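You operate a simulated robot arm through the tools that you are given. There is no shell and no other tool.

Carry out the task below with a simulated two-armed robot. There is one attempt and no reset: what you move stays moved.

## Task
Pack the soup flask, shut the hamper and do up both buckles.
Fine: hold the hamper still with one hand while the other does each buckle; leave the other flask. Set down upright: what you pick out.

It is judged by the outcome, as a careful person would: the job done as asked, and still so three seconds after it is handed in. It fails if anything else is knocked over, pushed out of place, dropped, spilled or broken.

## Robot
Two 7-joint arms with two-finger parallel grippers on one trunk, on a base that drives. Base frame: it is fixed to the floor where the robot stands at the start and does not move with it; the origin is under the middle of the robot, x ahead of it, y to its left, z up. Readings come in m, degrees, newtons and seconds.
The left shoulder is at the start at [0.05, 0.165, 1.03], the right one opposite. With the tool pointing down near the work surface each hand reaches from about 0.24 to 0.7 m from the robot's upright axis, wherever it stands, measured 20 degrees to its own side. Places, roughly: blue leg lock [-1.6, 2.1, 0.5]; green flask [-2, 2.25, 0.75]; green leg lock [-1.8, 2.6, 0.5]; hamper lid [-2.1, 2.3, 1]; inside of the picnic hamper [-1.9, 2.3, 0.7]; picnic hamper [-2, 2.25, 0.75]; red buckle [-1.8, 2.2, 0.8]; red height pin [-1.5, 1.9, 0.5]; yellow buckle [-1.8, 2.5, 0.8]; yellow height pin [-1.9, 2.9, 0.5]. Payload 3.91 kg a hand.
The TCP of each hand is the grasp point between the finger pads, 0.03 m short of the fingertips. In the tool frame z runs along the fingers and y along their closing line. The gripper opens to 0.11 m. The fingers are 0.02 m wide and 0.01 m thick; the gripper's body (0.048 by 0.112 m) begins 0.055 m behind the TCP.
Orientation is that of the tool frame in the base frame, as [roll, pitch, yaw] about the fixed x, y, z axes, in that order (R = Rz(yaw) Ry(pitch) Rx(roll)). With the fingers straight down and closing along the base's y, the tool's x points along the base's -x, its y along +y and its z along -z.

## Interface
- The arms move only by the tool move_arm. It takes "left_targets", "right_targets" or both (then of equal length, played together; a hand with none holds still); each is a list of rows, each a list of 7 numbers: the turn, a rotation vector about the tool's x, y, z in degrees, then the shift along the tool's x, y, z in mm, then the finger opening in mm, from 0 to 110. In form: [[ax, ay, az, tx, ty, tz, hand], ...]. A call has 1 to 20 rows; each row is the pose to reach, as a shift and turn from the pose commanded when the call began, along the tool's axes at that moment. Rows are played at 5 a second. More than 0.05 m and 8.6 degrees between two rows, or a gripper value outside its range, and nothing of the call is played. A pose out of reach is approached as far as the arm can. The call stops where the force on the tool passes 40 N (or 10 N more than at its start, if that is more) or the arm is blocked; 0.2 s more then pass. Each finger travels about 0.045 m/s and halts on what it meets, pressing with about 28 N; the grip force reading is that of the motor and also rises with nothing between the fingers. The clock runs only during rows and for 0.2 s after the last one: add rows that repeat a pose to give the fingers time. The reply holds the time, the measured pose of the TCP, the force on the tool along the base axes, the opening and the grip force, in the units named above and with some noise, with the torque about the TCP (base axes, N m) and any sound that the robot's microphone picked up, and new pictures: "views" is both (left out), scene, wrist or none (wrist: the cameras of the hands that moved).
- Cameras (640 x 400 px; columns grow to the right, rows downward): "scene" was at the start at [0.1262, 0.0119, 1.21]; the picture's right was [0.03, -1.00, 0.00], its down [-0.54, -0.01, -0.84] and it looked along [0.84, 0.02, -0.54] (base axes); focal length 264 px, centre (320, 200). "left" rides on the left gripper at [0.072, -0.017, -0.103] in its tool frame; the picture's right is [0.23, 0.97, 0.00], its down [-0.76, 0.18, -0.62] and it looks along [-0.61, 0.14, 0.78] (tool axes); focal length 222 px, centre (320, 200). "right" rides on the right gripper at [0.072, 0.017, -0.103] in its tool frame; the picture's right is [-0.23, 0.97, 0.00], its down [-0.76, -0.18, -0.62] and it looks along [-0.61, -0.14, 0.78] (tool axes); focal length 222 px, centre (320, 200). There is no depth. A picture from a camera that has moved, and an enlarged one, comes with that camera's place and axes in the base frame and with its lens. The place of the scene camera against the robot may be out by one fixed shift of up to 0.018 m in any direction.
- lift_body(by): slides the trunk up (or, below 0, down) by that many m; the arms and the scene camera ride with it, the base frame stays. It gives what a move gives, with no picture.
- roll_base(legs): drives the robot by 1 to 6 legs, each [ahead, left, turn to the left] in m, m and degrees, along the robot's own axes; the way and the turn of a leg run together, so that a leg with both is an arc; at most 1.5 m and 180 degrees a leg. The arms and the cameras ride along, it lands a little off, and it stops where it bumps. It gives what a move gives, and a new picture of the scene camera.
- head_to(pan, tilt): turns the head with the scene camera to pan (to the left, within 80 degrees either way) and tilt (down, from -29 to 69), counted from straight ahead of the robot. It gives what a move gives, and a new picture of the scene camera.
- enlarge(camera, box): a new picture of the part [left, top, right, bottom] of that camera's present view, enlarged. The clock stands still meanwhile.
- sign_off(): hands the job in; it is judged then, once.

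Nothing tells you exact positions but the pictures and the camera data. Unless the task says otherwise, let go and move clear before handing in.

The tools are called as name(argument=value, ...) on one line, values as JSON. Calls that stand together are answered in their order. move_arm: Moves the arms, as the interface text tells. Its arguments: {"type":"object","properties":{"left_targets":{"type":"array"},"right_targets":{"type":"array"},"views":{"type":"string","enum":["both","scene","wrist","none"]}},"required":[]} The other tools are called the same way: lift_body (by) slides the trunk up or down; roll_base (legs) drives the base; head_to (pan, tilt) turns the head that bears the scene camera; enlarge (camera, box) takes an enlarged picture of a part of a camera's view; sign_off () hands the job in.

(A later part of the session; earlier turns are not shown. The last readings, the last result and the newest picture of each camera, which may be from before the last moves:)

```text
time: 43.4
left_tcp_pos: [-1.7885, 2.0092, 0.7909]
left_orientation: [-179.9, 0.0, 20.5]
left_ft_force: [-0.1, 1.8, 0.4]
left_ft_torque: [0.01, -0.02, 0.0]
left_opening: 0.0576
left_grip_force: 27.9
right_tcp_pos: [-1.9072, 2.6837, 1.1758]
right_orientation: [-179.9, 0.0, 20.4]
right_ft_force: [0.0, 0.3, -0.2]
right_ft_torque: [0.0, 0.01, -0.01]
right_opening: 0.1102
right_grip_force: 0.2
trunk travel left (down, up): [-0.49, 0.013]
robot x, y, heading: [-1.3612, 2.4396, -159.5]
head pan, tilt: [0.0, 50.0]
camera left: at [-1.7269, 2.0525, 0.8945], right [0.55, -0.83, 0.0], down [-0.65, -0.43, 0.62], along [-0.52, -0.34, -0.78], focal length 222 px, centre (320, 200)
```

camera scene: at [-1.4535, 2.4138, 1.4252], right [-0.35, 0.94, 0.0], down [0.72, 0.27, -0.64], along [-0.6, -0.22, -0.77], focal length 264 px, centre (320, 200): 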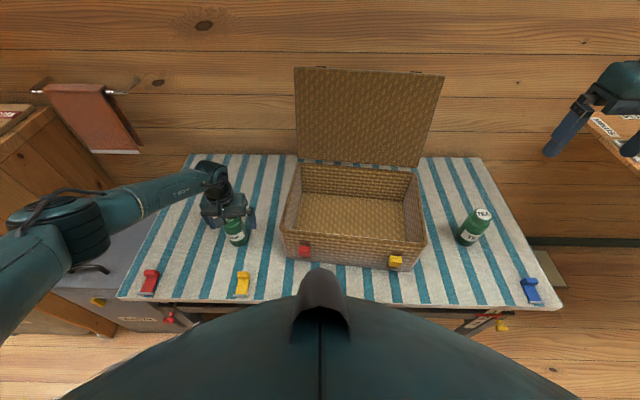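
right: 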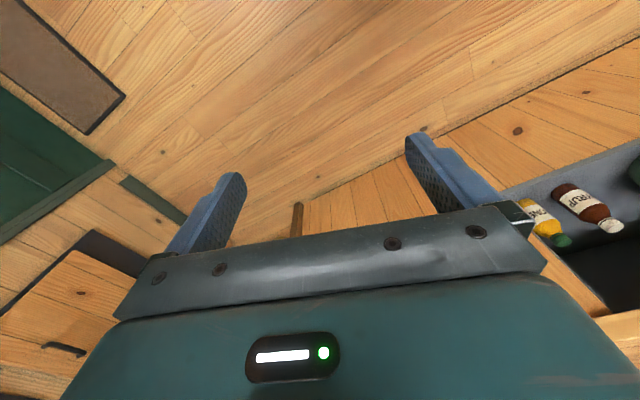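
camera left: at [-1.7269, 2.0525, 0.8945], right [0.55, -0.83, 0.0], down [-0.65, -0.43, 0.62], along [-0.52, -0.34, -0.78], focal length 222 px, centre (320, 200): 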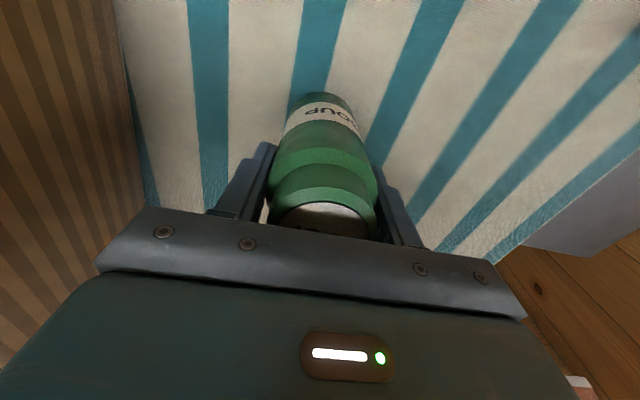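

Grip holds at 58 mm opening with 28 N. I lift the flask straight up about 0.2 m so its base clears the hamper rim.

move_arm(left_targets=[[0, 0, 0, 0, 0, -15, 45], [0, 0, 0, 0, 0, -45, 45], [0, 0, 0, 0, 0, -80, 45], [0, 0, 0, 0, 0, -120, 45], [0, 0, 0, 0, 0, -160, 45], [0, 0, 0, 0, 0, -195, 45], [0, 0, 0, 0, 0, -205, 45]])

```text
time: 45.0
left_tcp_pos: [-1.7901, 2.0085, 0.9984]
left_orientation: [-179.8, 0.0, 20.5]
left_ft_force: [-0.3, -0.2, -2.7]
left_ft_torque: [0.01, 0.03, 0.0]
left_opening: 0.0572
left_grip_force: 28.0
right_tcp_pos: [-1.9073, 2.6823, 1.1755]
right_orientation: [-179.9, -0.1, 20.4]
right_ft_force: [0.2, -0.1, 0.6]
right_ft_torque: [0.03, -0.02, -0.02]
right_opening: 0.1096
right_grip_force: 0.1
trunk travel left (down, up): [-0.49, 0.013]
robot x, y, heading: [-1.3632, 2.441, -159.5]
head pan, tilt: [0.0, 50.0]
camera scene: at [-1.4539, 2.4135, 1.4251], right [-0.35, 0.94, 0.0], down [0.72, 0.27, -0.64], along [-0.6, -0.22, -0.77], focal length 264 px, centre (320, 200)
camera left: at [-1.727, 2.0511, 1.1011], right [0.55, -0.83, 0.0], down [-0.65, -0.43, 0.62], along [-0.52, -0.34, -0.78], focal length 222 px, centre (320, 200)
```

scene: 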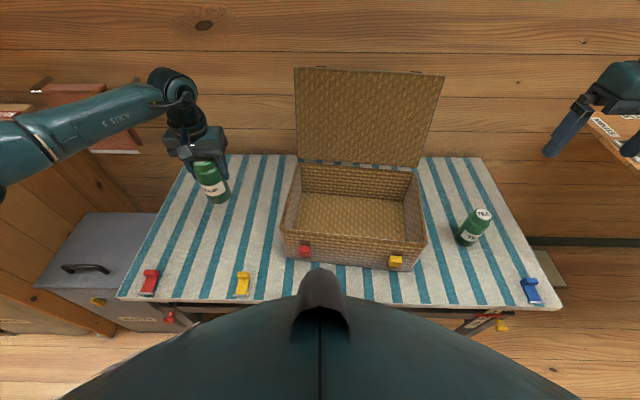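
left: 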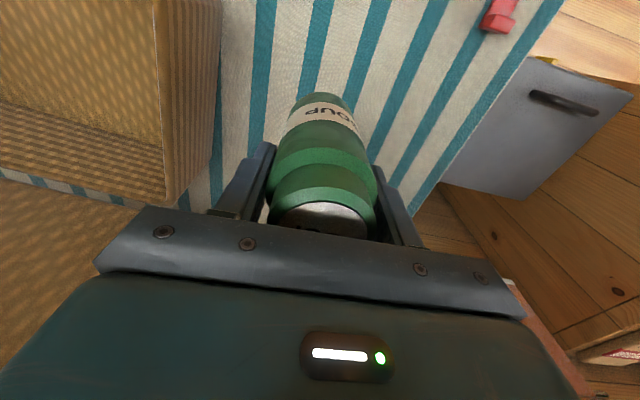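

The flask is up and held upright. I carry it over the left half of the hamper, turning the hand to line up with the hamper.

move_arm(left_targets=[[0, 0, 1.2, -6.3, -39.6, 0, 45], [0, 0, 2.4, -12.5, -79.1, 0, 45], [0, 0, 3.6, -18.8, -118.7, 0, 45], [0, 0, 4.8, -25, -158.2, 0, 45], [0, 0, 6.0, -31.3, -197.8, 0, 45], [0, 0, 7.2, -37.5, -237.3, 0, 45], [0, 0, 8.2, -43.8, -276.9, 0, 45], [0, 0, 8.2, -43.8, -276.9, 0, 45]])

```text
time: 46.8
left_tcp_pos: [-1.929, 2.25, 0.9956]
left_orientation: [-180.0, 0.0, 12.3]
left_ft_force: [0.0, 0.0, -3.8]
left_ft_torque: [0.01, -0.01, -0.02]
left_opening: 0.0574
left_grip_force: 28.3
right_tcp_pos: [-1.9074, 2.6833, 1.1765]
right_orientation: [179.9, 0.0, 20.5]
right_ft_force: [0.0, -0.5, 0.3]
right_ft_torque: [-0.04, -0.04, 0.01]
right_opening: 0.11
right_grip_force: 0.1
trunk travel left (down, up): [-0.49, 0.013]
robot x, y, heading: [-1.361, 2.4412, -159.5]
head pan, tilt: [0.0, 50.0]
camera scene: at [-1.4538, 2.4125, 1.4251], right [-0.35, 0.94, 0.0], down [0.72, 0.27, -0.64], along [-0.6, -0.22, -0.77], focal length 264 px, centre (320, 200)
camera left: at [-1.8609, 2.284, 1.0983], right [0.43, -0.9, 0.0], down [-0.71, -0.34, 0.62], along [-0.56, -0.27, -0.78], focal length 222 px, centre (320, 200)
```

scene: 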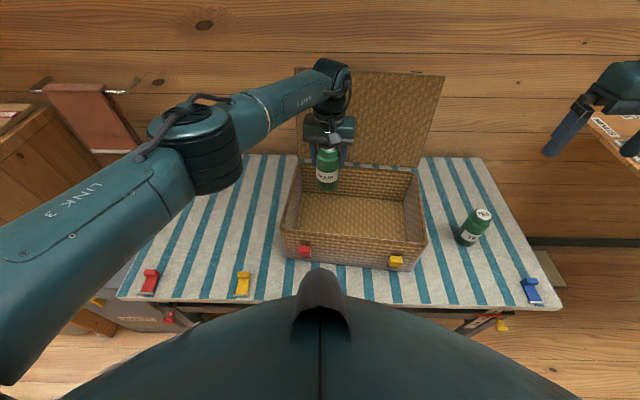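
left: 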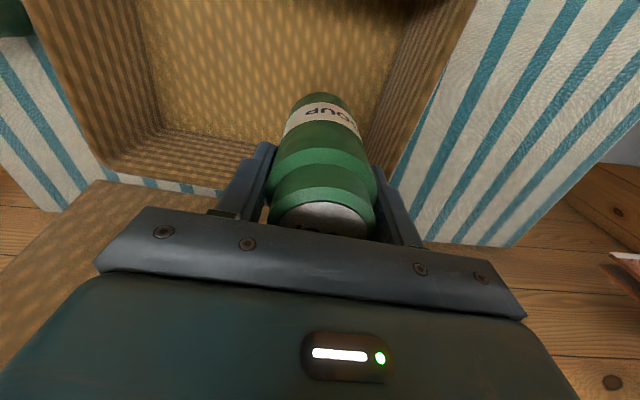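

The flask hangs over the inside with room on every side. I lower it most of the way.

move_arm(left_targets=[[0, 0, 0, 0, 0, 40, 45], [0, 0, 0, 0, 0, 80, 45], [0, 0, 0, 0, 0, 120, 45], [0, 0, 0, 0, 0, 150, 45], [0, 0, 0, 0, 0, 168, 45], [0, 0, 0, 0, 0, 168, 45]])

```text
time: 48.2
left_tcp_pos: [-1.8887, 2.242, 0.8486]
left_orientation: [-179.9, 0.0, 12.3]
left_ft_force: [0.1, 0.2, -3.2]
left_ft_torque: [-0.02, -0.03, 0.0]
left_opening: 0.0574
left_grip_force: 27.9
left hand out of reach, approached as far as the arm can: row 1, 2, 3, 4, 5, 6
right_tcp_pos: [-1.9069, 2.6811, 1.1759]
right_orientation: [-179.8, 0.0, 20.3]
right_ft_force: [-0.3, -0.3, -0.2]
right_ft_torque: [0.01, -0.01, -0.01]
right_opening: 0.1097
right_grip_force: 0.1
trunk travel left (down, up): [-0.49, 0.013]
robot x, y, heading: [-1.3633, 2.4403, -159.6]
head pan, tilt: [0.0, 50.0]
camera scene: at [-1.4539, 2.4119, 1.4251], right [-0.35, 0.94, 0.0], down [0.72, 0.27, -0.64], along [-0.6, -0.22, -0.77], focal length 264 px, centre (320, 200)
camera left: at [-1.8209, 2.2757, 0.9528], right [0.43, -0.9, 0.0], down [-0.71, -0.34, 0.62], along [-0.56, -0.27, -0.78], focal length 222 px, centre (320, 200)
```

scene: 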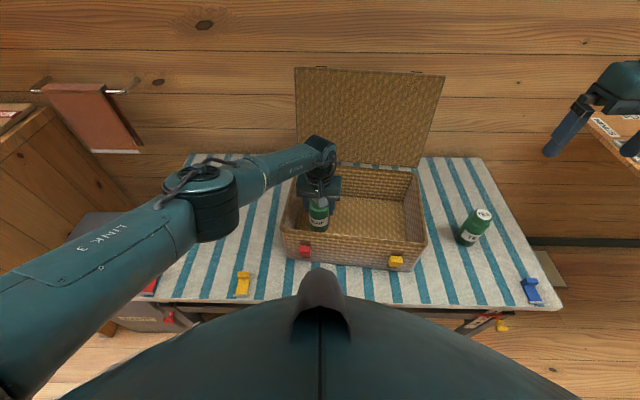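
left: 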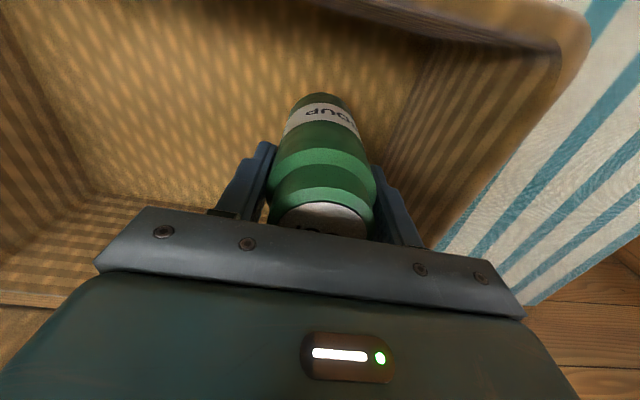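

The arm ran out of downward reach and eased 4 cm towards me, still well inside the hamper; the flask base hangs ~4 cm above the hamper floor. I'll lower it with the trunk instead.

lift_body(by=-0.03)

```text
time: 48.9
left_tcp_pos: [-1.8882, 2.245, 0.8203]
left_orientation: [-179.9, -0.1, 12.3]
left_ft_force: [0.5, -0.7, -3.4]
left_ft_torque: [-0.02, 0.02, 0.03]
left_opening: 0.0574
left_grip_force: 27.8
right_tcp_pos: [-1.9066, 2.6836, 1.1464]
right_orientation: [-180.0, 0.1, 20.4]
right_ft_force: [-0.1, -0.6, -0.1]
right_ft_torque: [0.01, -0.03, 0.0]
right_opening: 0.1103
right_grip_force: 0.0
trunk travel left (down, up): [-0.46, 0.043]
robot x, y, heading: [-1.3621, 2.4404, -159.7]
head pan, tilt: [0.0, 50.0]
```

Still hanging free (weight only). I lower a little more and watch the force.

lift_body(by=-0.009)

```text
time: 49.5
left_tcp_pos: [-1.8881, 2.2436, 0.8109]
left_orientation: [-179.9, 0.1, 12.3]
left_ft_force: [-0.6, -0.5, -3.3]
left_ft_torque: [0.01, 0.01, 0.0]
left_opening: 0.0574
left_grip_force: 27.5
right_tcp_pos: [-1.9069, 2.6839, 1.1368]
right_orientation: [180.0, 0.0, 20.4]
right_ft_force: [1.0, -0.2, 0.7]
right_ft_torque: [-0.03, -0.02, -0.07]
right_opening: 0.1099
right_grip_force: 0.1
trunk travel left (down, up): [-0.451, 0.052]
robot x, y, heading: [-1.3611, 2.4413, -159.8]
head pan, tilt: [0.0, 50.0]
```

lift_body(by=-0.005)

```text
time: 50.1
left_tcp_pos: [-1.8883, 2.2434, 0.8042]
left_orientation: [-179.9, -0.1, 12.3]
left_ft_force: [-0.2, 0.1, -3.4]
left_ft_torque: [0.01, 0.0, 0.03]
left_opening: 0.0573
left_grip_force: 28.0
right_tcp_pos: [-1.9075, 2.6843, 1.1313]
right_orientation: [180.0, 0.0, 20.4]
right_ft_force: [-0.1, -0.4, -0.9]
right_ft_torque: [-0.01, 0.01, 0.01]
right_opening: 0.1099
right_grip_force: 0.1
trunk travel left (down, up): [-0.446, 0.057]
robot x, y, heading: [-1.3616, 2.4406, -159.5]
head pan, tilt: [0.0, 50.0]
```

Still no contact at TCP 0.804; the floor is thinner than I thought. A few millimetres more.

lift_body(by=-0.004)

```text
time: 50.6
left_tcp_pos: [-1.8872, 2.2451, 0.8063]
left_orientation: [-179.9, 0.2, 12.3]
left_ft_force: [4.7, 0.5, 16.4]
left_ft_torque: [-0.34, -0.65, 0.14]
left_opening: 0.0572
left_grip_force: 29.1
right_tcp_pos: [-1.9054, 2.6836, 1.129]
right_orientation: [179.8, 0.2, 20.4]
right_ft_force: [-0.3, 0.0, 1.2]
right_ft_torque: [0.01, 0.02, 0.0]
right_opening: 0.1097
right_grip_force: 0.1
trunk travel left (down, up): [-0.442, 0.061]
robot x, y, heading: [-1.3606, 2.4426, -159.7]
head pan, tilt: [0.0, 50.0]
```

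Contact: the flask stands on the hamper floor (16 N push). I ease off 3 mm, then open the fingers just enough.

lift_body(by=0.003)

move_arm(left_targets=[[0, 0, 0, 0, 0, 0, 64], [0, 0, 0, 0, 0, 0, 70], [0, 0, 0, 0, 0, 0, 78], [0, 0, 0, 0, 0, 0, 84], [0, 0, 0, 0, 0, 0, 84]])

```text
time: 51.1
left_tcp_pos: [-1.8894, 2.2433, 0.8056]
left_orientation: [-179.9, 0.2, 12.3]
left_ft_force: [-1.1, -0.1, 3.8]
left_ft_torque: [-0.26, 0.22, -0.01]
left_opening: 0.0572
left_grip_force: 27.7
right_tcp_pos: [-1.9063, 2.6829, 1.1306]
right_orientation: [-180.0, -0.1, 20.4]
right_ft_force: [-0.5, 0.1, 0.6]
right_ft_torque: [-0.05, -0.01, 0.0]
right_opening: 0.1099
right_grip_force: 0.0
trunk travel left (down, up): [-0.445, 0.058]
robot x, y, heading: [-1.3613, 2.4397, -159.8]
head pan, tilt: [0.0, 50.0]
```

```text
time: 52.3
left_tcp_pos: [-1.8883, 2.2433, 0.8053]
left_orientation: [-179.9, 0.0, 12.3]
left_ft_force: [-0.3, 0.2, -0.3]
left_ft_torque: [0.0, 0.0, 0.01]
left_opening: 0.084
left_grip_force: 0.0
right_tcp_pos: [-1.9069, 2.6835, 1.1303]
right_orientation: [179.9, 0.0, 20.4]
right_ft_force: [-0.1, -0.4, 0.4]
right_ft_torque: [-0.02, 0.0, 0.0]
right_opening: 0.1099
right_grip_force: 0.1
trunk travel left (down, up): [-0.445, 0.058]
robot x, y, heading: [-1.3626, 2.4369, -159.8]
head pan, tilt: [0.0, 50.0]
camera scene: at [-1.4537, 2.4138, 1.3801], right [-0.35, 0.94, 0.0], down [0.72, 0.27, -0.64], along [-0.6, -0.22, -0.77], focal length 264 px, centre (320, 200)
camera left: at [-1.8208, 2.2774, 0.9082], right [0.43, -0.9, 0.0], down [-0.71, -0.34, 0.62], along [-0.56, -0.27, -0.78], focal length 222 px, centre (320, 200)
```

scene: 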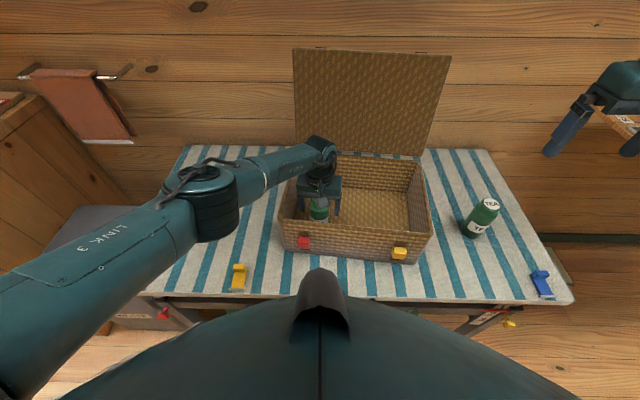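
left: 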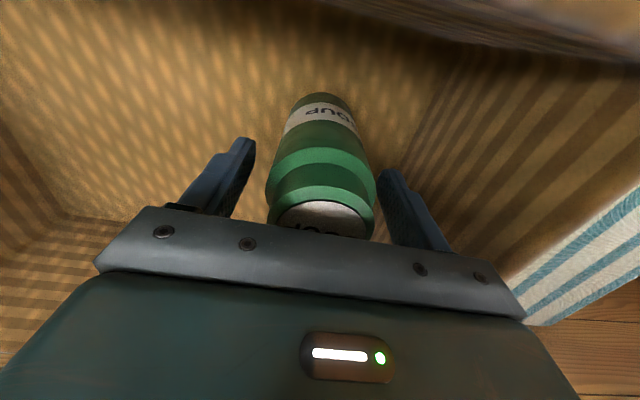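

The flask stands free and upright. I raise the left hand straight out of the hamper.

move_arm(left_targets=[[0, 0, 0, 0, 0, -15, 84], [0, 0, 0, 0, 0, -40, 84], [0, 0, 0, 0, 0, -80, 84], [0, 0, 0, 0, 0, -120, 84], [0, 0, 0, 0, 0, -160, 84], [0, 0, 0, 0, 0, -160, 84]])

```text
time: 53.7
left_tcp_pos: [-1.8877, 2.2434, 0.9645]
left_orientation: [-179.9, 0.1, 12.3]
left_ft_force: [0.0, -0.7, 0.4]
left_ft_torque: [0.01, 0.0, 0.01]
left_opening: 0.084
left_grip_force: 0.1
right_tcp_pos: [-1.9069, 2.6835, 1.1309]
right_orientation: [179.9, 0.0, 20.4]
right_ft_force: [0.0, 0.2, -1.2]
right_ft_torque: [-0.01, 0.0, 0.01]
right_opening: 0.1101
right_grip_force: 0.2
trunk travel left (down, up): [-0.445, 0.058]
robot x, y, heading: [-1.3649, 2.4384, -159.7]
head pan, tilt: [0.0, 50.0]
camera scene: at [-1.4539, 2.4138, 1.3801], right [-0.35, 0.94, 0.0], down [0.72, 0.27, -0.64], along [-0.6, -0.22, -0.77], focal length 264 px, centre (320, 200)
camera left: at [-1.8206, 2.2749, 1.0667], right [0.43, -0.9, 0.0], down [-0.71, -0.34, 0.62], along [-0.56, -0.27, -0.78], focal length 222 px, centre (320, 200)
```

scene: 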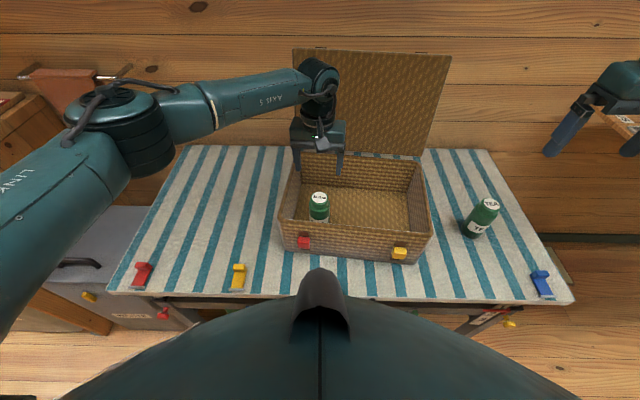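
left: 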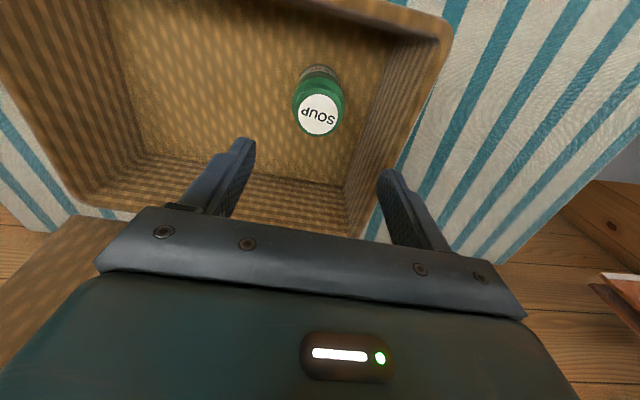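

The soup flask stands upright in the hamper. Now I park the left hand out to the left and study the lid before closing it.

move_arm(left_targets=[[0, 0, -0.9, 18.3, 42.1, -10, 84], [0, 0, -1.8, 36.6, 84.3, -20, 84], [0, 0, -2.7, 54.9, 126.4, -30, 84], [0, 0, -3.6, 73.2, 168.5, -40, 84], [0, 0, -4.5, 91.5, 210.7, -50, 84], [0, 0, -5.4, 109.8, 252.8, -60, 84], [0, 0, -6.3, 128.1, 294.9, -70, 84], [0, 0, -7.2, 146.4, 337.1, -80, 84], [0, 0, -8.1, 164.7, 379.2, -90, 84]], views="none")

head_to(pan=-10, tilt=35)

enlarge(camera="scene", box=[230, 60, 430, 210])

```text
time: 55.7
left_tcp_pos: [-1.6417, 1.9095, 1.0559]
left_orientation: [-179.9, 0.0, 20.4]
left_ft_force: [-0.7, -0.1, -0.1]
left_ft_torque: [-0.01, 0.01, -0.04]
left_opening: 0.0841
left_grip_force: 0.0
right_tcp_pos: [-1.9061, 2.6835, 1.1312]
right_orientation: [-179.9, 0.0, 20.5]
right_ft_force: [0.9, 0.9, 0.5]
right_ft_torque: [0.01, 0.04, -0.02]
right_opening: 0.1102
right_grip_force: 0.1
trunk travel left (down, up): [-0.445, 0.058]
robot x, y, heading: [-1.3604, 2.4384, -159.7]
head pan, tilt: [0.0, 50.0]
```

```text
time: 56.5
left_tcp_pos: [-1.6432, 1.911, 1.0558]
left_orientation: [-179.9, 0.1, 20.4]
left_ft_force: [-0.2, 0.6, 0.4]
left_ft_torque: [0.03, -0.03, -0.01]
left_opening: 0.0842
left_grip_force: 0.0
right_tcp_pos: [-1.9074, 2.6836, 1.1315]
right_orientation: [179.9, -0.1, 20.4]
right_ft_force: [0.1, 0.3, -0.4]
right_ft_torque: [0.04, -0.04, 0.0]
right_opening: 0.11
right_grip_force: 0.0
trunk travel left (down, up): [-0.445, 0.058]
robot x, y, heading: [-1.3615, 2.4429, -159.5]
head pan, tilt: [-10.0, 35.0]
camera scene: at [-1.468, 2.4246, 1.4018], right [-0.18, 0.98, 0.0], down [0.56, 0.1, -0.82], along [-0.81, -0.15, -0.57], focal length 264 px, centre (320, 200)
```

scene: 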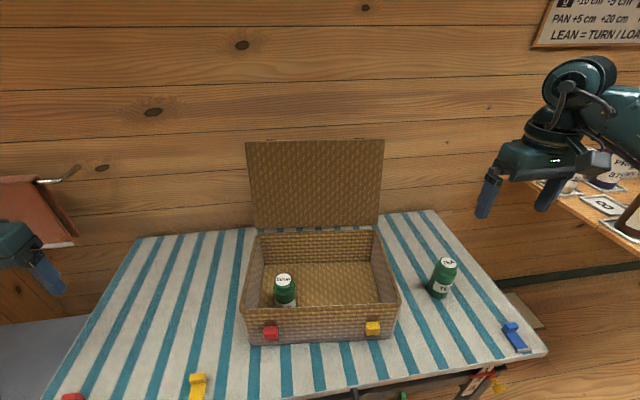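

```text
2.67 times, centred on (330, 135) of scene
camera zoom: at [-1.468, 2.4246, 1.4018], right [-0.18, 0.98, 0.0], down [0.56, 0.1, -0.82], along [-0.81, -0.15, -0.57], focal length 704 px, centre (293, 373)
```

zoom: 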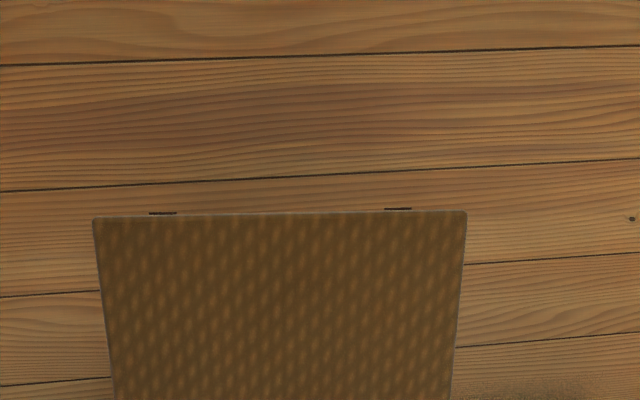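

The open lid leans back about 16°, with its free edge around z≈1.11 and about 0.05 m behind the hamper's back. I'll calibrate the head camera against the right hand, whose pose I know, and check the flask cap against the rim.

enlarge(camera="scene", box=[450, 130, 630, 240])

enlarge(camera="scene", box=[235, 215, 415, 350])

enlarge(camera="right", box=[0, 0, 640, 400])

```text
3.56 times, centred on (540, 185) of scene
camera zoom: at [-1.468, 2.4246, 1.4018], right [-0.18, 0.98, 0.0], down [0.56, 0.1, -0.82], along [-0.81, -0.15, -0.57], focal length 939 px, centre (-462, 253)
```

zoom: 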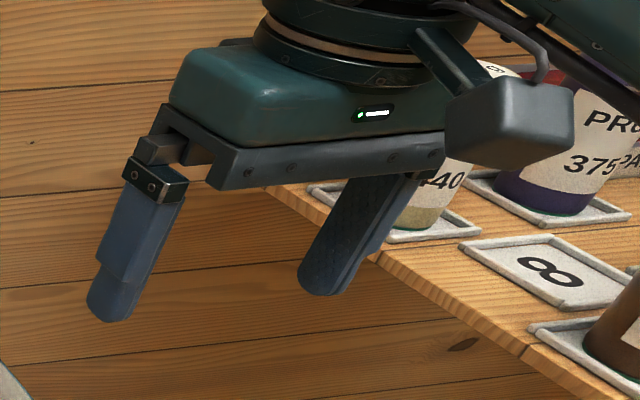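

```text
2.96 times, centred on (325, 282) of scene
camera zoom: at [-1.468, 2.4246, 1.4018], right [-0.18, 0.98, 0.0], down [0.56, 0.1, -0.82], along [-0.81, -0.15, -0.57], focal length 782 px, centre (305, -44)
```

zoom: 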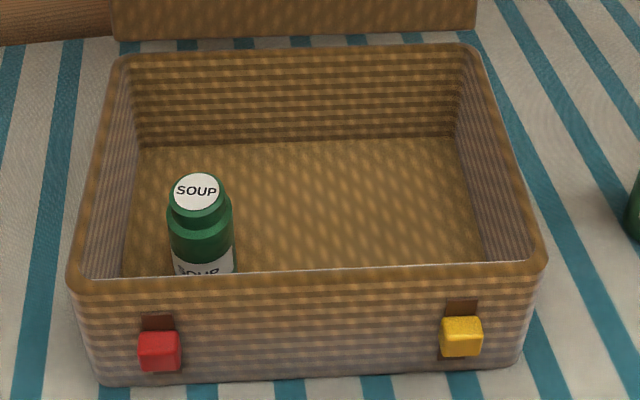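

```text
1.00 times, centred on (320, 200) of right (not enlarged: the box is as wide or as high as the picture)
camera zoom: at [-1.8336, 2.6923, 1.2349], right [0.13, -0.99, 0.0], down [-0.78, -0.1, 0.62], along [-0.62, -0.08, -0.78], focal length 222 px, centre (320, 200)
```

zoom: 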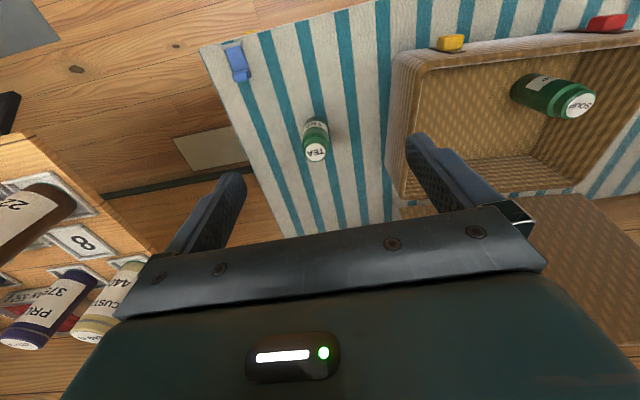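

Camera calibration: true head camera is ~12 mm forward and ~7 mm lower than reported, giving table z≈0.69, rim z≈0.84, flask cap about level with the rim, and the lid's free edge near (-2.15, 2.28, 1.12). I'll close the lid by caging its top edge between the right hand's fingers, so first I roll the right wrist to put the closing line fore-and-aft.

move_arm(right_targets=[[0, 0, -8.3, 0, 0, 0, 110], [0, 0, -16.6, 0, 0, 0, 110], [0, 0, -24.9, 0, 0, 0, 110], [0, 0, -33.2, 0, 0, 0, 110], [0, 0, -41.5, 0, 0, 0, 110], [0, 0, -49.8, 0, 0, 0, 110], [0, 0, -58.1, 0, 0, 0, 110], [0, 0, -66.4, 0, 0, 0, 110], [0, 0, -74.7, 0, 0, 0, 110], [0, 0, -82.9, 0, 0, 0, 110]])

```text
time: 58.7
left_tcp_pos: [-1.6431, 1.9091, 1.055]
left_orientation: [-179.7, -0.2, 20.3]
left_ft_force: [-0.1, -0.1, -0.5]
left_ft_torque: [0.04, 0.0, 0.02]
left_opening: 0.0839
left_grip_force: 0.0
right_tcp_pos: [-1.6869, 2.5248, 1.1597]
right_orientation: [-179.9, -0.2, 102.9]
right_ft_force: [0.6, -1.0, 0.2]
right_ft_torque: [0.02, -0.04, 0.01]
right_opening: 0.1102
right_grip_force: 0.0
right hand out of reach, approached as far as the arm can: row 3, 4, 5, 6, 7, 8, 9, 10
trunk travel left (down, up): [-0.445, 0.058]
robot x, y, heading: [-1.3636, 2.4407, -159.7]
head pan, tilt: [-10.0, 35.0]
camera scene: at [-1.4685, 2.4228, 1.4018], right [-0.18, 0.98, 0.0], down [0.56, 0.1, -0.82], along [-0.81, -0.15, -0.57], focal length 264 px, centre (320, 200)
camera right: at [-1.6862, 2.599, 1.264], right [1.0, 0.0, 0.0], down [0.0, -0.78, 0.62], along [0.0, -0.62, -0.78], focal length 222 px, centre (320, 200)
```

scene: 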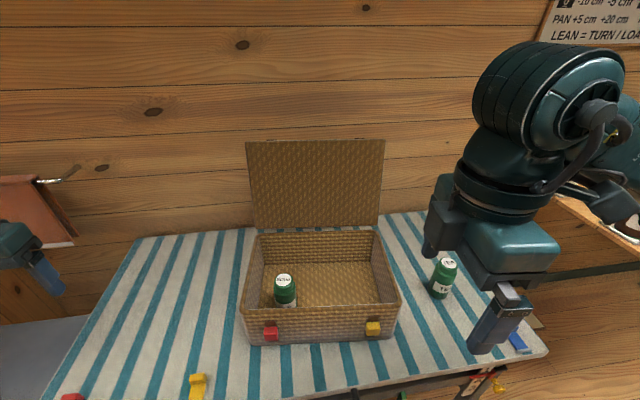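
right: 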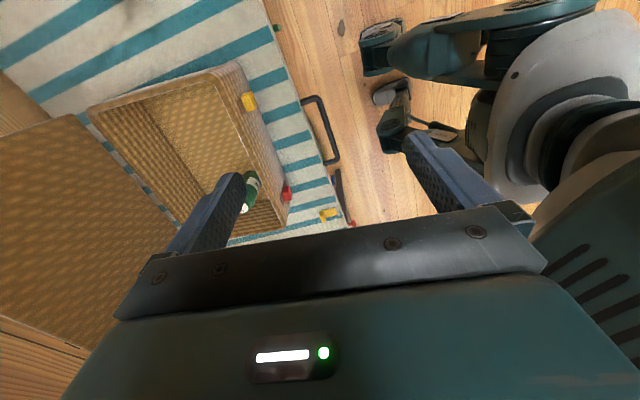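

That wrist roll direction runs into the arm's limits (the hand was drawn back toward me). I'll roll it back and try the other direction, keeping clear of the hamper.

move_arm(right_targets=[[0, 0, 8.3, 5, -10, 0, 110], [0, 0, 16.6, 10, -20, 0, 110], [0, 0, 24.9, 15, -30, 0, 110], [0, 0, 33.2, 20, -40, 0, 110], [0, 0, 41.5, 25, -50, 0, 110], [0, 0, 49.8, 30, -60, 0, 110], [0, 0, 58.1, 35, -70, 0, 110], [0, 0, 66.4, 40, -80, 0, 110], [0, 0, 74.7, 45, -90, 0, 110], [0, 0, 83, 50, -100, 0, 110], [0, 0, 91.3, 50, -100, 0, 110], [0, 0, 99.6, 50, -100, 0, 110], [0, 0, 107.9, 50, -100, 0, 110], [0, 0, 116.2, 50, -100, 0, 110], [0, 0, 124.5, 50, -100, 0, 110]], views="scene")

```text
time: 61.9
left_tcp_pos: [-1.643, 1.9103, 1.0566]
left_orientation: [-179.9, 0.1, 20.4]
left_ft_force: [0.0, -0.1, 0.5]
left_ft_torque: [-0.04, 0.0, -0.03]
left_opening: 0.0841
left_grip_force: 0.0
right_tcp_pos: [-1.8083, 2.5527, 1.1584]
right_orientation: [180.0, 0.1, -21.4]
right_ft_force: [-1.4, -0.4, -0.8]
right_ft_torque: [0.03, 0.0, 0.04]
right_opening: 0.1098
right_grip_force: 0.1
trunk travel left (down, up): [-0.445, 0.058]
robot x, y, heading: [-1.3616, 2.4431, -159.6]
head pan, tilt: [-10.0, 35.0]
camera scene: at [-1.4681, 2.4247, 1.4019], right [-0.18, 0.98, 0.0], down [0.56, 0.1, -0.82], along [-0.81, -0.15, -0.57], focal length 264 px, centre (320, 200)
```

scene: 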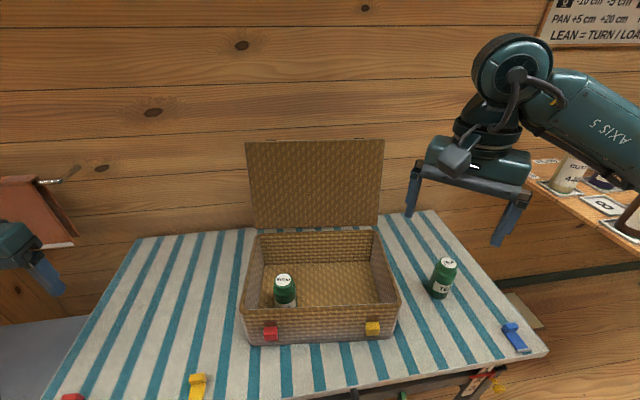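

Rolling this way works. I'll continue to the full roll.

move_arm(right_targets=[[0, 0, 8, 0, 0, 0, 110], [0, 0, 16, 0, 0, 0, 110], [0, 0, 24, 0, 0, 0, 110], [0, 0, 32, 0, 0, 0, 110], [0, 0, 40, 0, 0, 0, 110], [0, 0, 48, 0, 0, 0, 110], [0, 0, 55.3, 0, 0, 0, 110]])

```text
time: 63.5
left_tcp_pos: [-1.6431, 1.91, 1.0565]
left_orientation: [-179.9, 0.1, 20.5]
left_ft_force: [0.2, -0.3, -0.2]
left_ft_torque: [0.04, 0.0, 0.03]
left_opening: 0.084
left_grip_force: 0.0
right_tcp_pos: [-1.807, 2.552, 1.1585]
right_orientation: [180.0, 0.0, -76.6]
right_ft_force: [0.3, 0.2, 0.5]
right_ft_torque: [0.01, -0.01, 0.0]
right_opening: 0.1099
right_grip_force: 0.1
trunk travel left (down, up): [-0.445, 0.058]
robot x, y, heading: [-1.3636, 2.4423, -159.5]
head pan, tilt: [-10.0, 35.0]
camera scene: at [-1.4681, 2.4247, 1.4019], right [-0.18, 0.98, 0.0], down [0.56, 0.1, -0.82], along [-0.81, -0.15, -0.57], focal length 264 px, centre (320, 200)
camera right: at [-1.8078, 2.4768, 1.263], right [-1.0, 0.0, 0.0], down [0.0, 0.78, 0.62], along [0.0, 0.62, -0.78], focal length 222 px, centre (320, 200)
```

scene: 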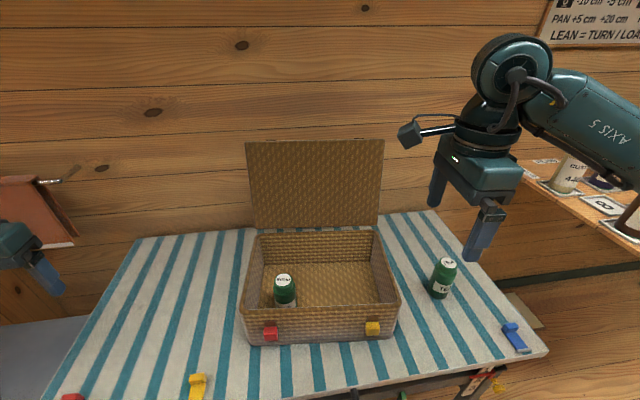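
right: 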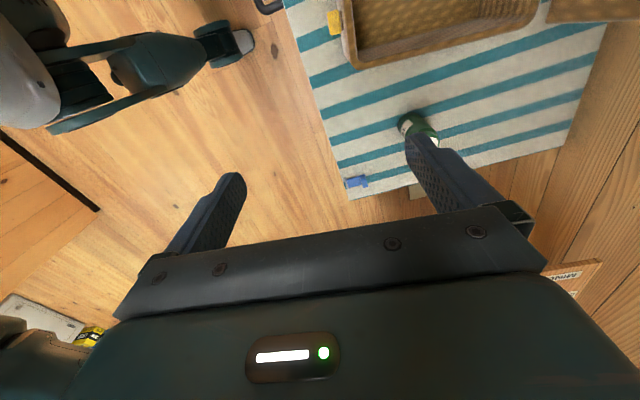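

The right hand now has its closing line fore-and-aft. To reach the lid's top edge I step the base 0.10 m closer; table edge stays about 0.26 m from my axis.

roll_base(legs=[[0.1, 0, 0]])

```text
time: 64.6
left_tcp_pos: [-1.7354, 1.8759, 1.057]
left_orientation: [-179.9, -0.1, 20.4]
left_ft_force: [0.5, -0.1, 0.3]
left_ft_torque: [-0.02, -0.02, 0.0]
left_opening: 0.0839
left_grip_force: 0.0
right_tcp_pos: [-1.8982, 2.5179, 1.159]
right_orientation: [-179.9, 0.0, -76.7]
right_ft_force: [-0.6, 0.5, 0.0]
right_ft_torque: [-0.03, -0.04, 0.0]
right_opening: 0.1099
right_grip_force: 0.0
trunk travel left (down, up): [-0.445, 0.058]
robot x, y, heading: [-1.452, 2.4069, -159.8]
head pan, tilt: [-10.0, 35.0]
camera scene: at [-1.5606, 2.3905, 1.4017], right [-0.18, 0.98, 0.0], down [0.56, 0.1, -0.82], along [-0.81, -0.15, -0.57], focal length 264 px, centre (320, 200)
```

scene: 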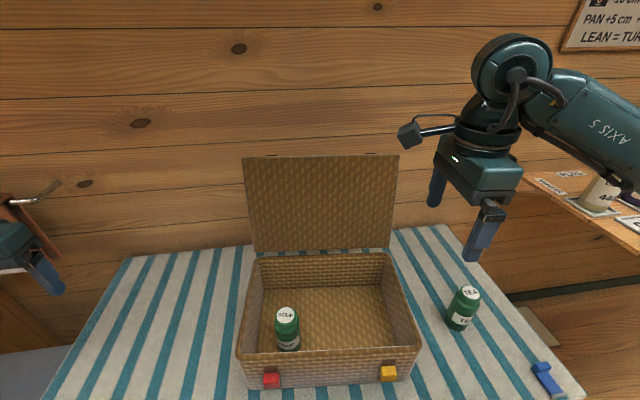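

Hamper and lid line up with my map after the step (lid top edge centre ≈ (-2.15, 2.28, 1.12)). I bring the right hand over the lid's top edge, tipped 20° forward, stopping above it.

move_arm(right_targets=[[0, 0, 0, 0, 0, -35, 110], [-3, 0, 0, 20, 36, -38, 110], [-6, 0, 0, 40, 72, -38, 110], [-9, 0, 0, 60, 108, -38, 110], [-12, 0, 0, 81, 144, -38, 110], [-15, 0, 0, 101, 180, -38, 110], [-18, 0, 0, 121, 218, -38, 110], [-20, 0, 0, 142, 255, -38, 110], [-20, 0, 0, 142, 255, -38, 110]])

```text
time: 66.6
left_tcp_pos: [-1.7358, 1.8761, 1.0567]
left_orientation: [-179.9, 0.0, 20.5]
left_ft_force: [0.1, 0.1, 0.3]
left_ft_torque: [-0.01, 0.02, 0.0]
left_opening: 0.0841
left_grip_force: 0.1
right_tcp_pos: [-2.1132, 2.3188, 1.1979]
right_orientation: [159.8, 0.0, -76.4]
right_ft_force: [-0.9, 0.1, 0.5]
right_ft_torque: [0.01, 0.04, -0.02]
right_opening: 0.11
right_grip_force: 0.1
trunk travel left (down, up): [-0.445, 0.058]
robot x, y, heading: [-1.4543, 2.408, -159.7]
head pan, tilt: [-10.0, 35.0]
camera scene: at [-1.5596, 2.3915, 1.4019], right [-0.18, 0.98, 0.0], down [0.56, 0.1, -0.82], along [-0.81, -0.15, -0.57], focal length 264 px, centre (320, 200)
camera right: at [-2.0773, 2.2531, 1.3024], right [-0.94, 0.01, 0.33], down [0.19, 0.83, 0.52], along [-0.27, 0.56, -0.78], focal length 222 px, centre (320, 200)
```

scene: 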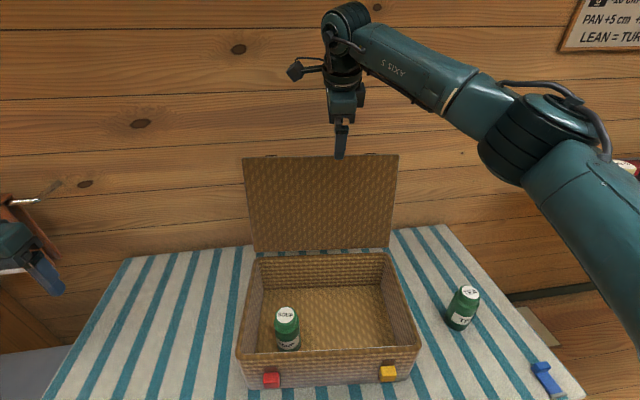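
right: 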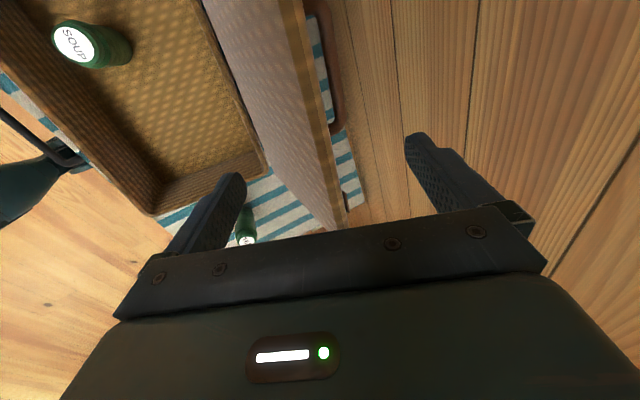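

The lid edge lies between the two fingers, about 7 cm below them. I'll zoom in on the wrist view to check the centring.

enlarge(camera="right", box=[200, 0, 460, 240])

```text
1.67 times, centred on (330, 120) of right
camera zoom: at [-2.0773, 2.2531, 1.3024], right [-0.94, 0.01, 0.33], down [0.19, 0.83, 0.52], along [-0.27, 0.56, -0.78], focal length 370 px, centre (303, 333)
```

zoom: 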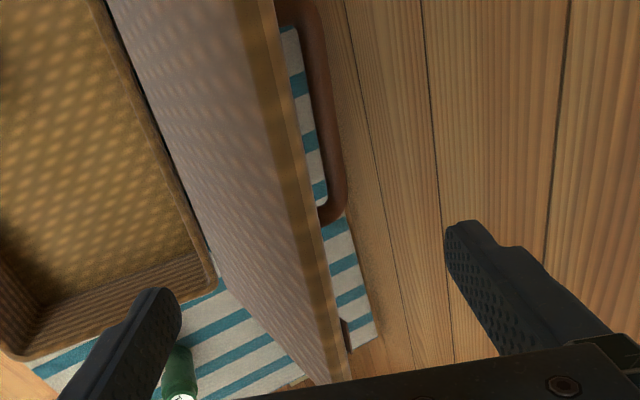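

The lid is about 2 cm thick with a leather carrying handle on its outer face around the middle. I shift 5.5 cm right, clear of the handle, and lower the open fingers astride the edge.

move_arm(right_targets=[[0, 0, 0, -28, -4, 0, 110], [0, 0, 0, -55, -13.7, 5, 110], [0, 0, 0, -55, -13.7, 35, 110], [0, 0, 0, -55, -13.7, 65, 110], [0, 0, 0, -55, -13.7, 96, 110], [0, 0, 0, -55, -13.7, 96, 110]])

```text
time: 68.0
left_tcp_pos: [-1.7341, 1.8755, 1.0572]
left_orientation: [-179.9, 0.0, 20.3]
left_ft_force: [0.0, -0.5, 0.5]
left_ft_torque: [0.02, 0.04, 0.01]
left_opening: 0.0838
left_grip_force: 0.0
right_tcp_pos: [-2.1461, 2.3715, 1.1026]
right_orientation: [160.0, 0.0, -76.6]
right_ft_force: [-0.7, 0.3, -0.2]
right_ft_torque: [-0.03, 0.0, -0.01]
right_opening: 0.11
right_grip_force: 0.1
trunk travel left (down, up): [-0.445, 0.058]
robot x, y, heading: [-1.449, 2.4072, -159.8]
head pan, tilt: [-10.0, 35.0]
camera scene: at [-1.5594, 2.3909, 1.4019], right [-0.18, 0.98, 0.0], down [0.56, 0.1, -0.82], along [-0.81, -0.15, -0.57], focal length 264 px, centre (320, 200)
camera right: at [-2.1111, 2.3049, 1.2064], right [-0.94, 0.01, 0.33], down [0.19, 0.83, 0.52], along [-0.27, 0.56, -0.78], focal length 222 px, centre (320, 200)
```

scene: 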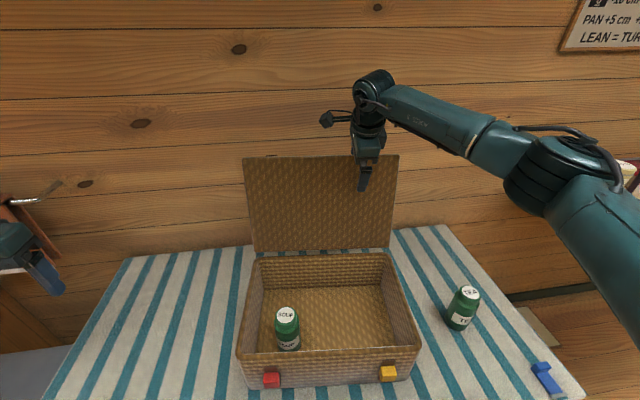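
right: 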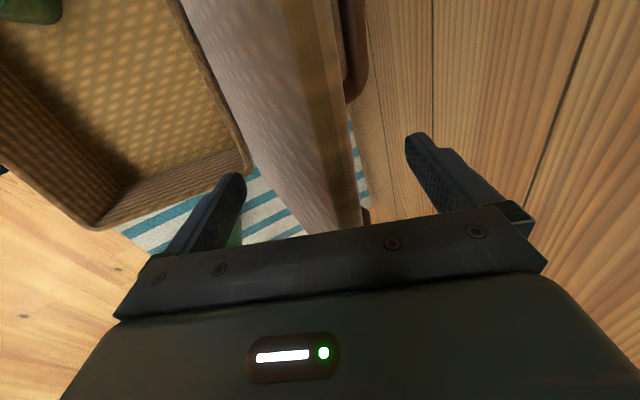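

The lid edge sits inside the finger cage. I narrow the fingers loosely around it and start drawing the lid forward to about vertical.

move_arm(right_targets=[[0, 0, 0, 0, 0, 0, 90], [0, 0, 0, 0, 0, 0, 72], [0, 0, 0, 0, 0, 0, 66], [0, 0, 0, 0, 0, 0, 66], [0, 0, 0, 0, -12, -10, 66], [0, 0, 0, 0, -24, -19, 64], [0, 0, 0, 0, -39, -26, 62], [0, 0, 0, 0, -53.7, -31.6, 60]])

```text
time: 69.8
left_tcp_pos: [-1.7341, 1.8751, 1.056]
left_orientation: [-180.0, 0.0, 20.3]
left_ft_force: [-0.3, -0.3, 0.5]
left_ft_torque: [-0.01, 0.01, -0.01]
left_opening: 0.0839
left_grip_force: 0.0
right_tcp_pos: [-2.087, 2.3838, 1.1125]
right_orientation: [160.0, 0.0, -76.5]
right_ft_force: [-0.9, 0.0, 0.7]
right_ft_torque: [0.0, 0.03, 0.01]
right_opening: 0.0604
right_grip_force: 0.3
trunk travel left (down, up): [-0.445, 0.058]
robot x, y, heading: [-1.451, 2.4081, -159.8]
head pan, tilt: [-10.0, 35.0]
camera scene: at [-1.5595, 2.3909, 1.4019], right [-0.18, 0.98, 0.0], down [0.56, 0.1, -0.82], along [-0.81, -0.15, -0.57], focal length 264 px, centre (320, 200)
camera right: at [-2.0516, 2.3179, 1.217], right [-0.94, 0.01, 0.33], down [0.19, 0.83, 0.52], along [-0.27, 0.56, -0.78], focal length 222 px, centre (320, 200)
```

scene: 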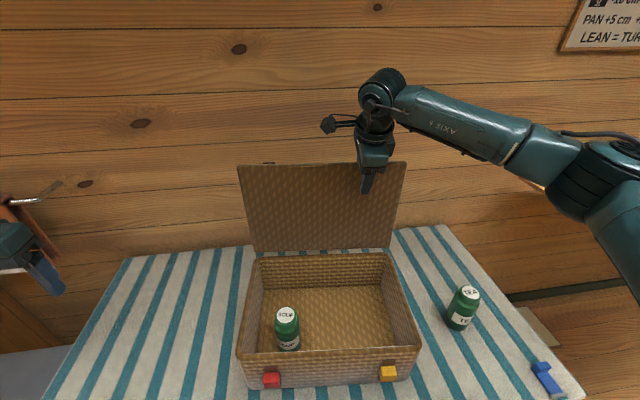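
right: 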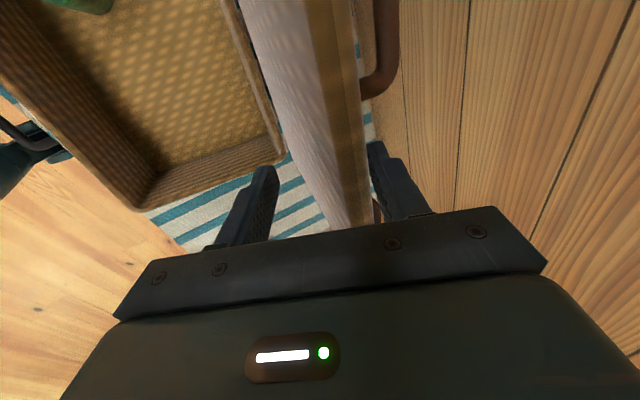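

The lid follows smoothly with almost no force. I keep drawing it over and down to about halfway, tipping the hand along with it and narrowing the cage.

move_arm(right_targets=[[-1, 0, 0, 0, -16, -4.5, 58], [-2, 0, 0, 0, -31.8, -7.9, 56], [-3.5, 0, 0, 0, -48, -9.8, 54], [-5, 0, 0, 0, -64.5, -11, 50], [-7, 0, 0, 0, -81, -10.6, 48], [-9, 0, 0, 0, -98.2, -9.2, 46], [-11, 0, 0, 0, -115, -6.4, 44], [-13, 0, 0, 0, -131.2, -2.9, 42], [-15.5, 0, 0, 0, -147, 2.2, 42], [-18, 0, 0, 0, -163, 8.1, 42], [-20.5, 0, 0, 0, -178.5, 15.5, 42], [-23, 0, 0, 0, -194.1, 23.9, 42]])

```text
time: 72.4
left_tcp_pos: [-1.7341, 1.8766, 1.0566]
left_orientation: [-179.9, 0.0, 20.4]
left_ft_force: [-0.1, -0.1, -1.1]
left_ft_torque: [-0.01, -0.05, -0.01]
left_opening: 0.0837
left_grip_force: 0.1
right_tcp_pos: [-1.9176, 2.4239, 1.025]
right_orientation: [136.9, 0.0, -76.6]
right_ft_force: [-0.1, -0.7, -0.1]
right_ft_torque: [0.01, -0.01, -0.03]
right_opening: 0.042
right_grip_force: 0.1
trunk travel left (down, up): [-0.445, 0.058]
robot x, y, heading: [-1.4522, 2.4059, -159.8]
head pan, tilt: [-10.0, 35.0]
camera scene: at [-1.5596, 2.391, 1.4019], right [-0.18, 0.98, 0.0], down [0.56, 0.1, -0.82], along [-0.81, -0.15, -0.57], focal length 264 px, centre (320, 200)
camera right: at [-1.8446, 2.3673, 1.1126], right [-0.74, 0.06, 0.66], down [0.36, 0.87, 0.33], along [-0.56, 0.49, -0.67], focal length 222 px, centre (320, 200)
```

scene: 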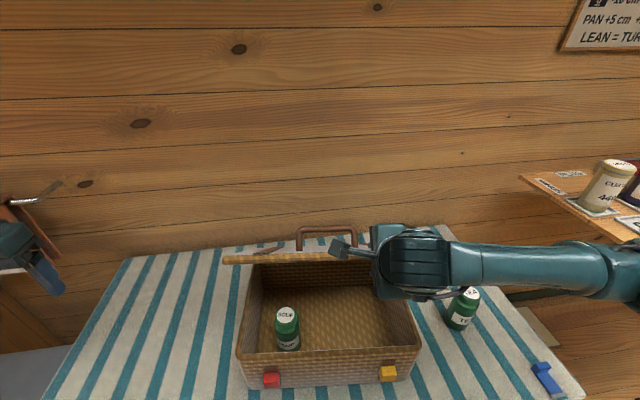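
right: 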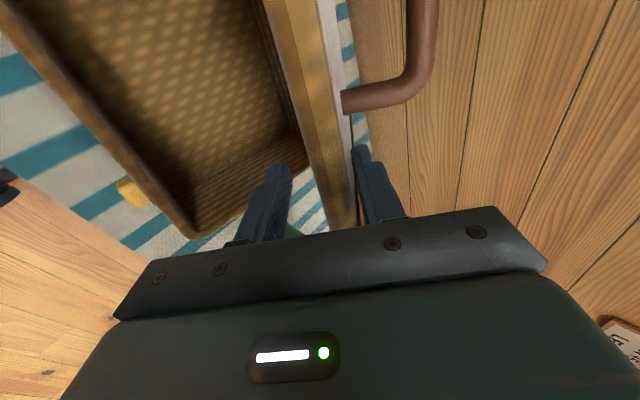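

The lid is about half closed and light in the cage. I continue lowering it to a small opening, watching the wrist's distance to my chest.

move_arm(right_targets=[[-2, 0, 0, 0, -16, 3, 42], [-4, 0, 0, 0, -32.5, 6.4, 42], [-6, 0, 0, 0, -48.5, 11.8, 42], [-8, 0, 0, 0, -64.1, 17.9, 42], [-10, 0, 0, 0, -79, 25.5, 42], [-12, 0, 0, 0, -93.8, 33.8, 42], [-13.5, 0, 0, 0, -104, 41, 42], [-15, 0, 0, 0, -114.4, 48.4, 42], [-15, 0, 0, 0, -114.4, 48.4, 42]])

```text
time: 74.4
left_tcp_pos: [-1.7357, 1.8757, 1.0557]
left_orientation: [-179.9, 0.0, 20.4]
left_ft_force: [-0.7, 0.3, -0.2]
left_ft_torque: [0.02, 0.0, 0.01]
left_opening: 0.084
left_grip_force: 0.2
right_tcp_pos: [-1.8598, 2.4066, 0.9274]
right_orientation: [122.2, 0.0, -76.7]
right_ft_force: [1.3, 3.0, -1.3]
right_ft_torque: [0.0, -0.01, -0.05]
right_opening: 0.0415
right_grip_force: 0.1
right hand out of reach, approached as far as the arm can: row 6, 7, 8, 9
trunk travel left (down, up): [-0.445, 0.058]
robot x, y, heading: [-1.4576, 2.4082, -159.7]
head pan, tilt: [-10.0, 35.0]
camera scene: at [-1.5599, 2.3913, 1.4018], right [-0.18, 0.98, 0.0], down [0.56, 0.1, -0.82], along [-0.81, -0.15, -0.57], focal length 264 px, centre (320, 200)
camera right: at [-1.7669, 2.353, 0.9972], right [-0.56, 0.1, 0.83], down [0.43, 0.88, 0.18], along [-0.71, 0.46, -0.54], focal length 222 px, centre (320, 200)
```

scene: 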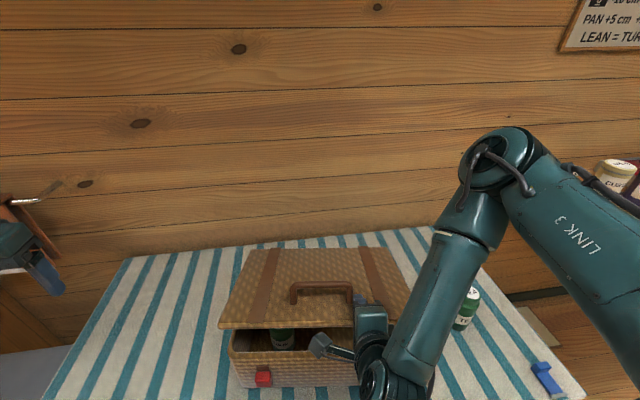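
right: 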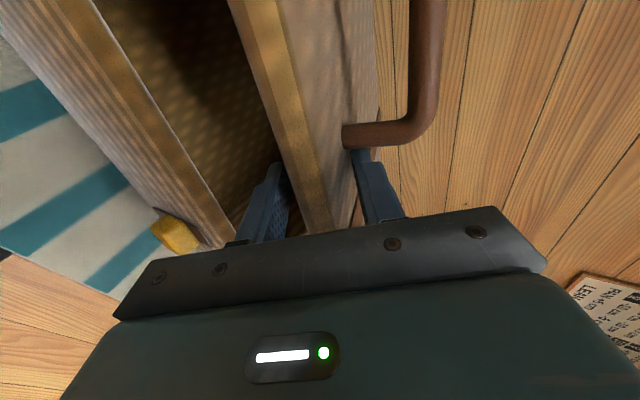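

The lid is nearly shut, resting on the lower finger; the arm is folded to its limit there, with the upper finger lightly touching the handle's end. I'll lower the rest with the trunk, keeping the finger just above the rim.

lift_body(by=-0.02)

enlarge(camera="scene", box=[200, 230, 440, 400])

enlarge(camera="right", box=[100, 0, 500, 260])

```text
time: 75.1
left_tcp_pos: [-1.7349, 1.8761, 1.0369]
left_orientation: [-179.8, 0.0, 20.3]
left_ft_force: [-0.1, -0.4, -0.2]
left_ft_torque: [0.02, 0.02, 0.0]
left_opening: 0.084
left_grip_force: 0.1
right_tcp_pos: [-1.8597, 2.405, 0.9086]
right_orientation: [122.1, 0.1, -76.6]
right_ft_force: [-0.7, 0.1, -0.1]
right_ft_torque: [-0.01, -0.01, -0.07]
right_opening: 0.0419
right_grip_force: 0.0
trunk travel left (down, up): [-0.425, 0.078]
robot x, y, heading: [-1.452, 2.4084, -159.6]
head pan, tilt: [-10.0, 35.0]
```

```text
2.35 times, centred on (320, 315) of scene
camera zoom: at [-1.5595, 2.391, 1.3818], right [-0.18, 0.98, 0.0], down [0.56, 0.1, -0.82], along [-0.81, -0.15, -0.57], focal length 621 px, centre (320, -71)
```

zoom: 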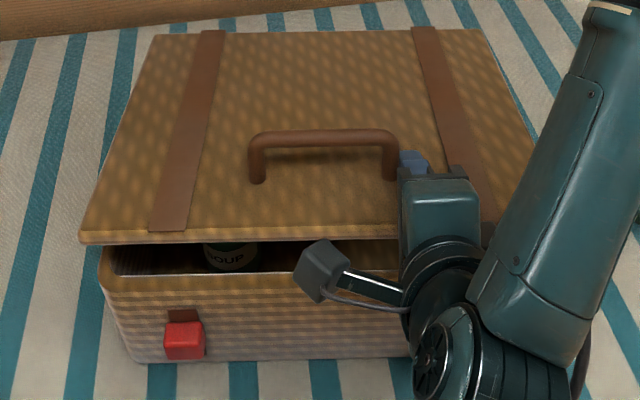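

```text
1.54 times, centred on (300, 130) of right
camera zoom: at [-1.7668, 2.353, 0.9774], right [-0.56, 0.1, 0.83], down [0.43, 0.88, 0.18], along [-0.71, 0.46, -0.53], focal length 342 px, centre (351, 308)
```

zoom: 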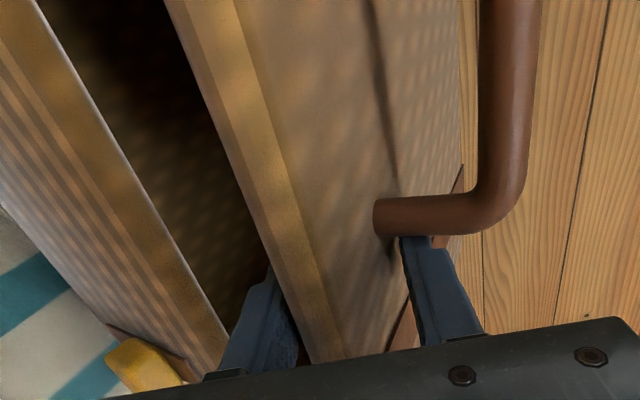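

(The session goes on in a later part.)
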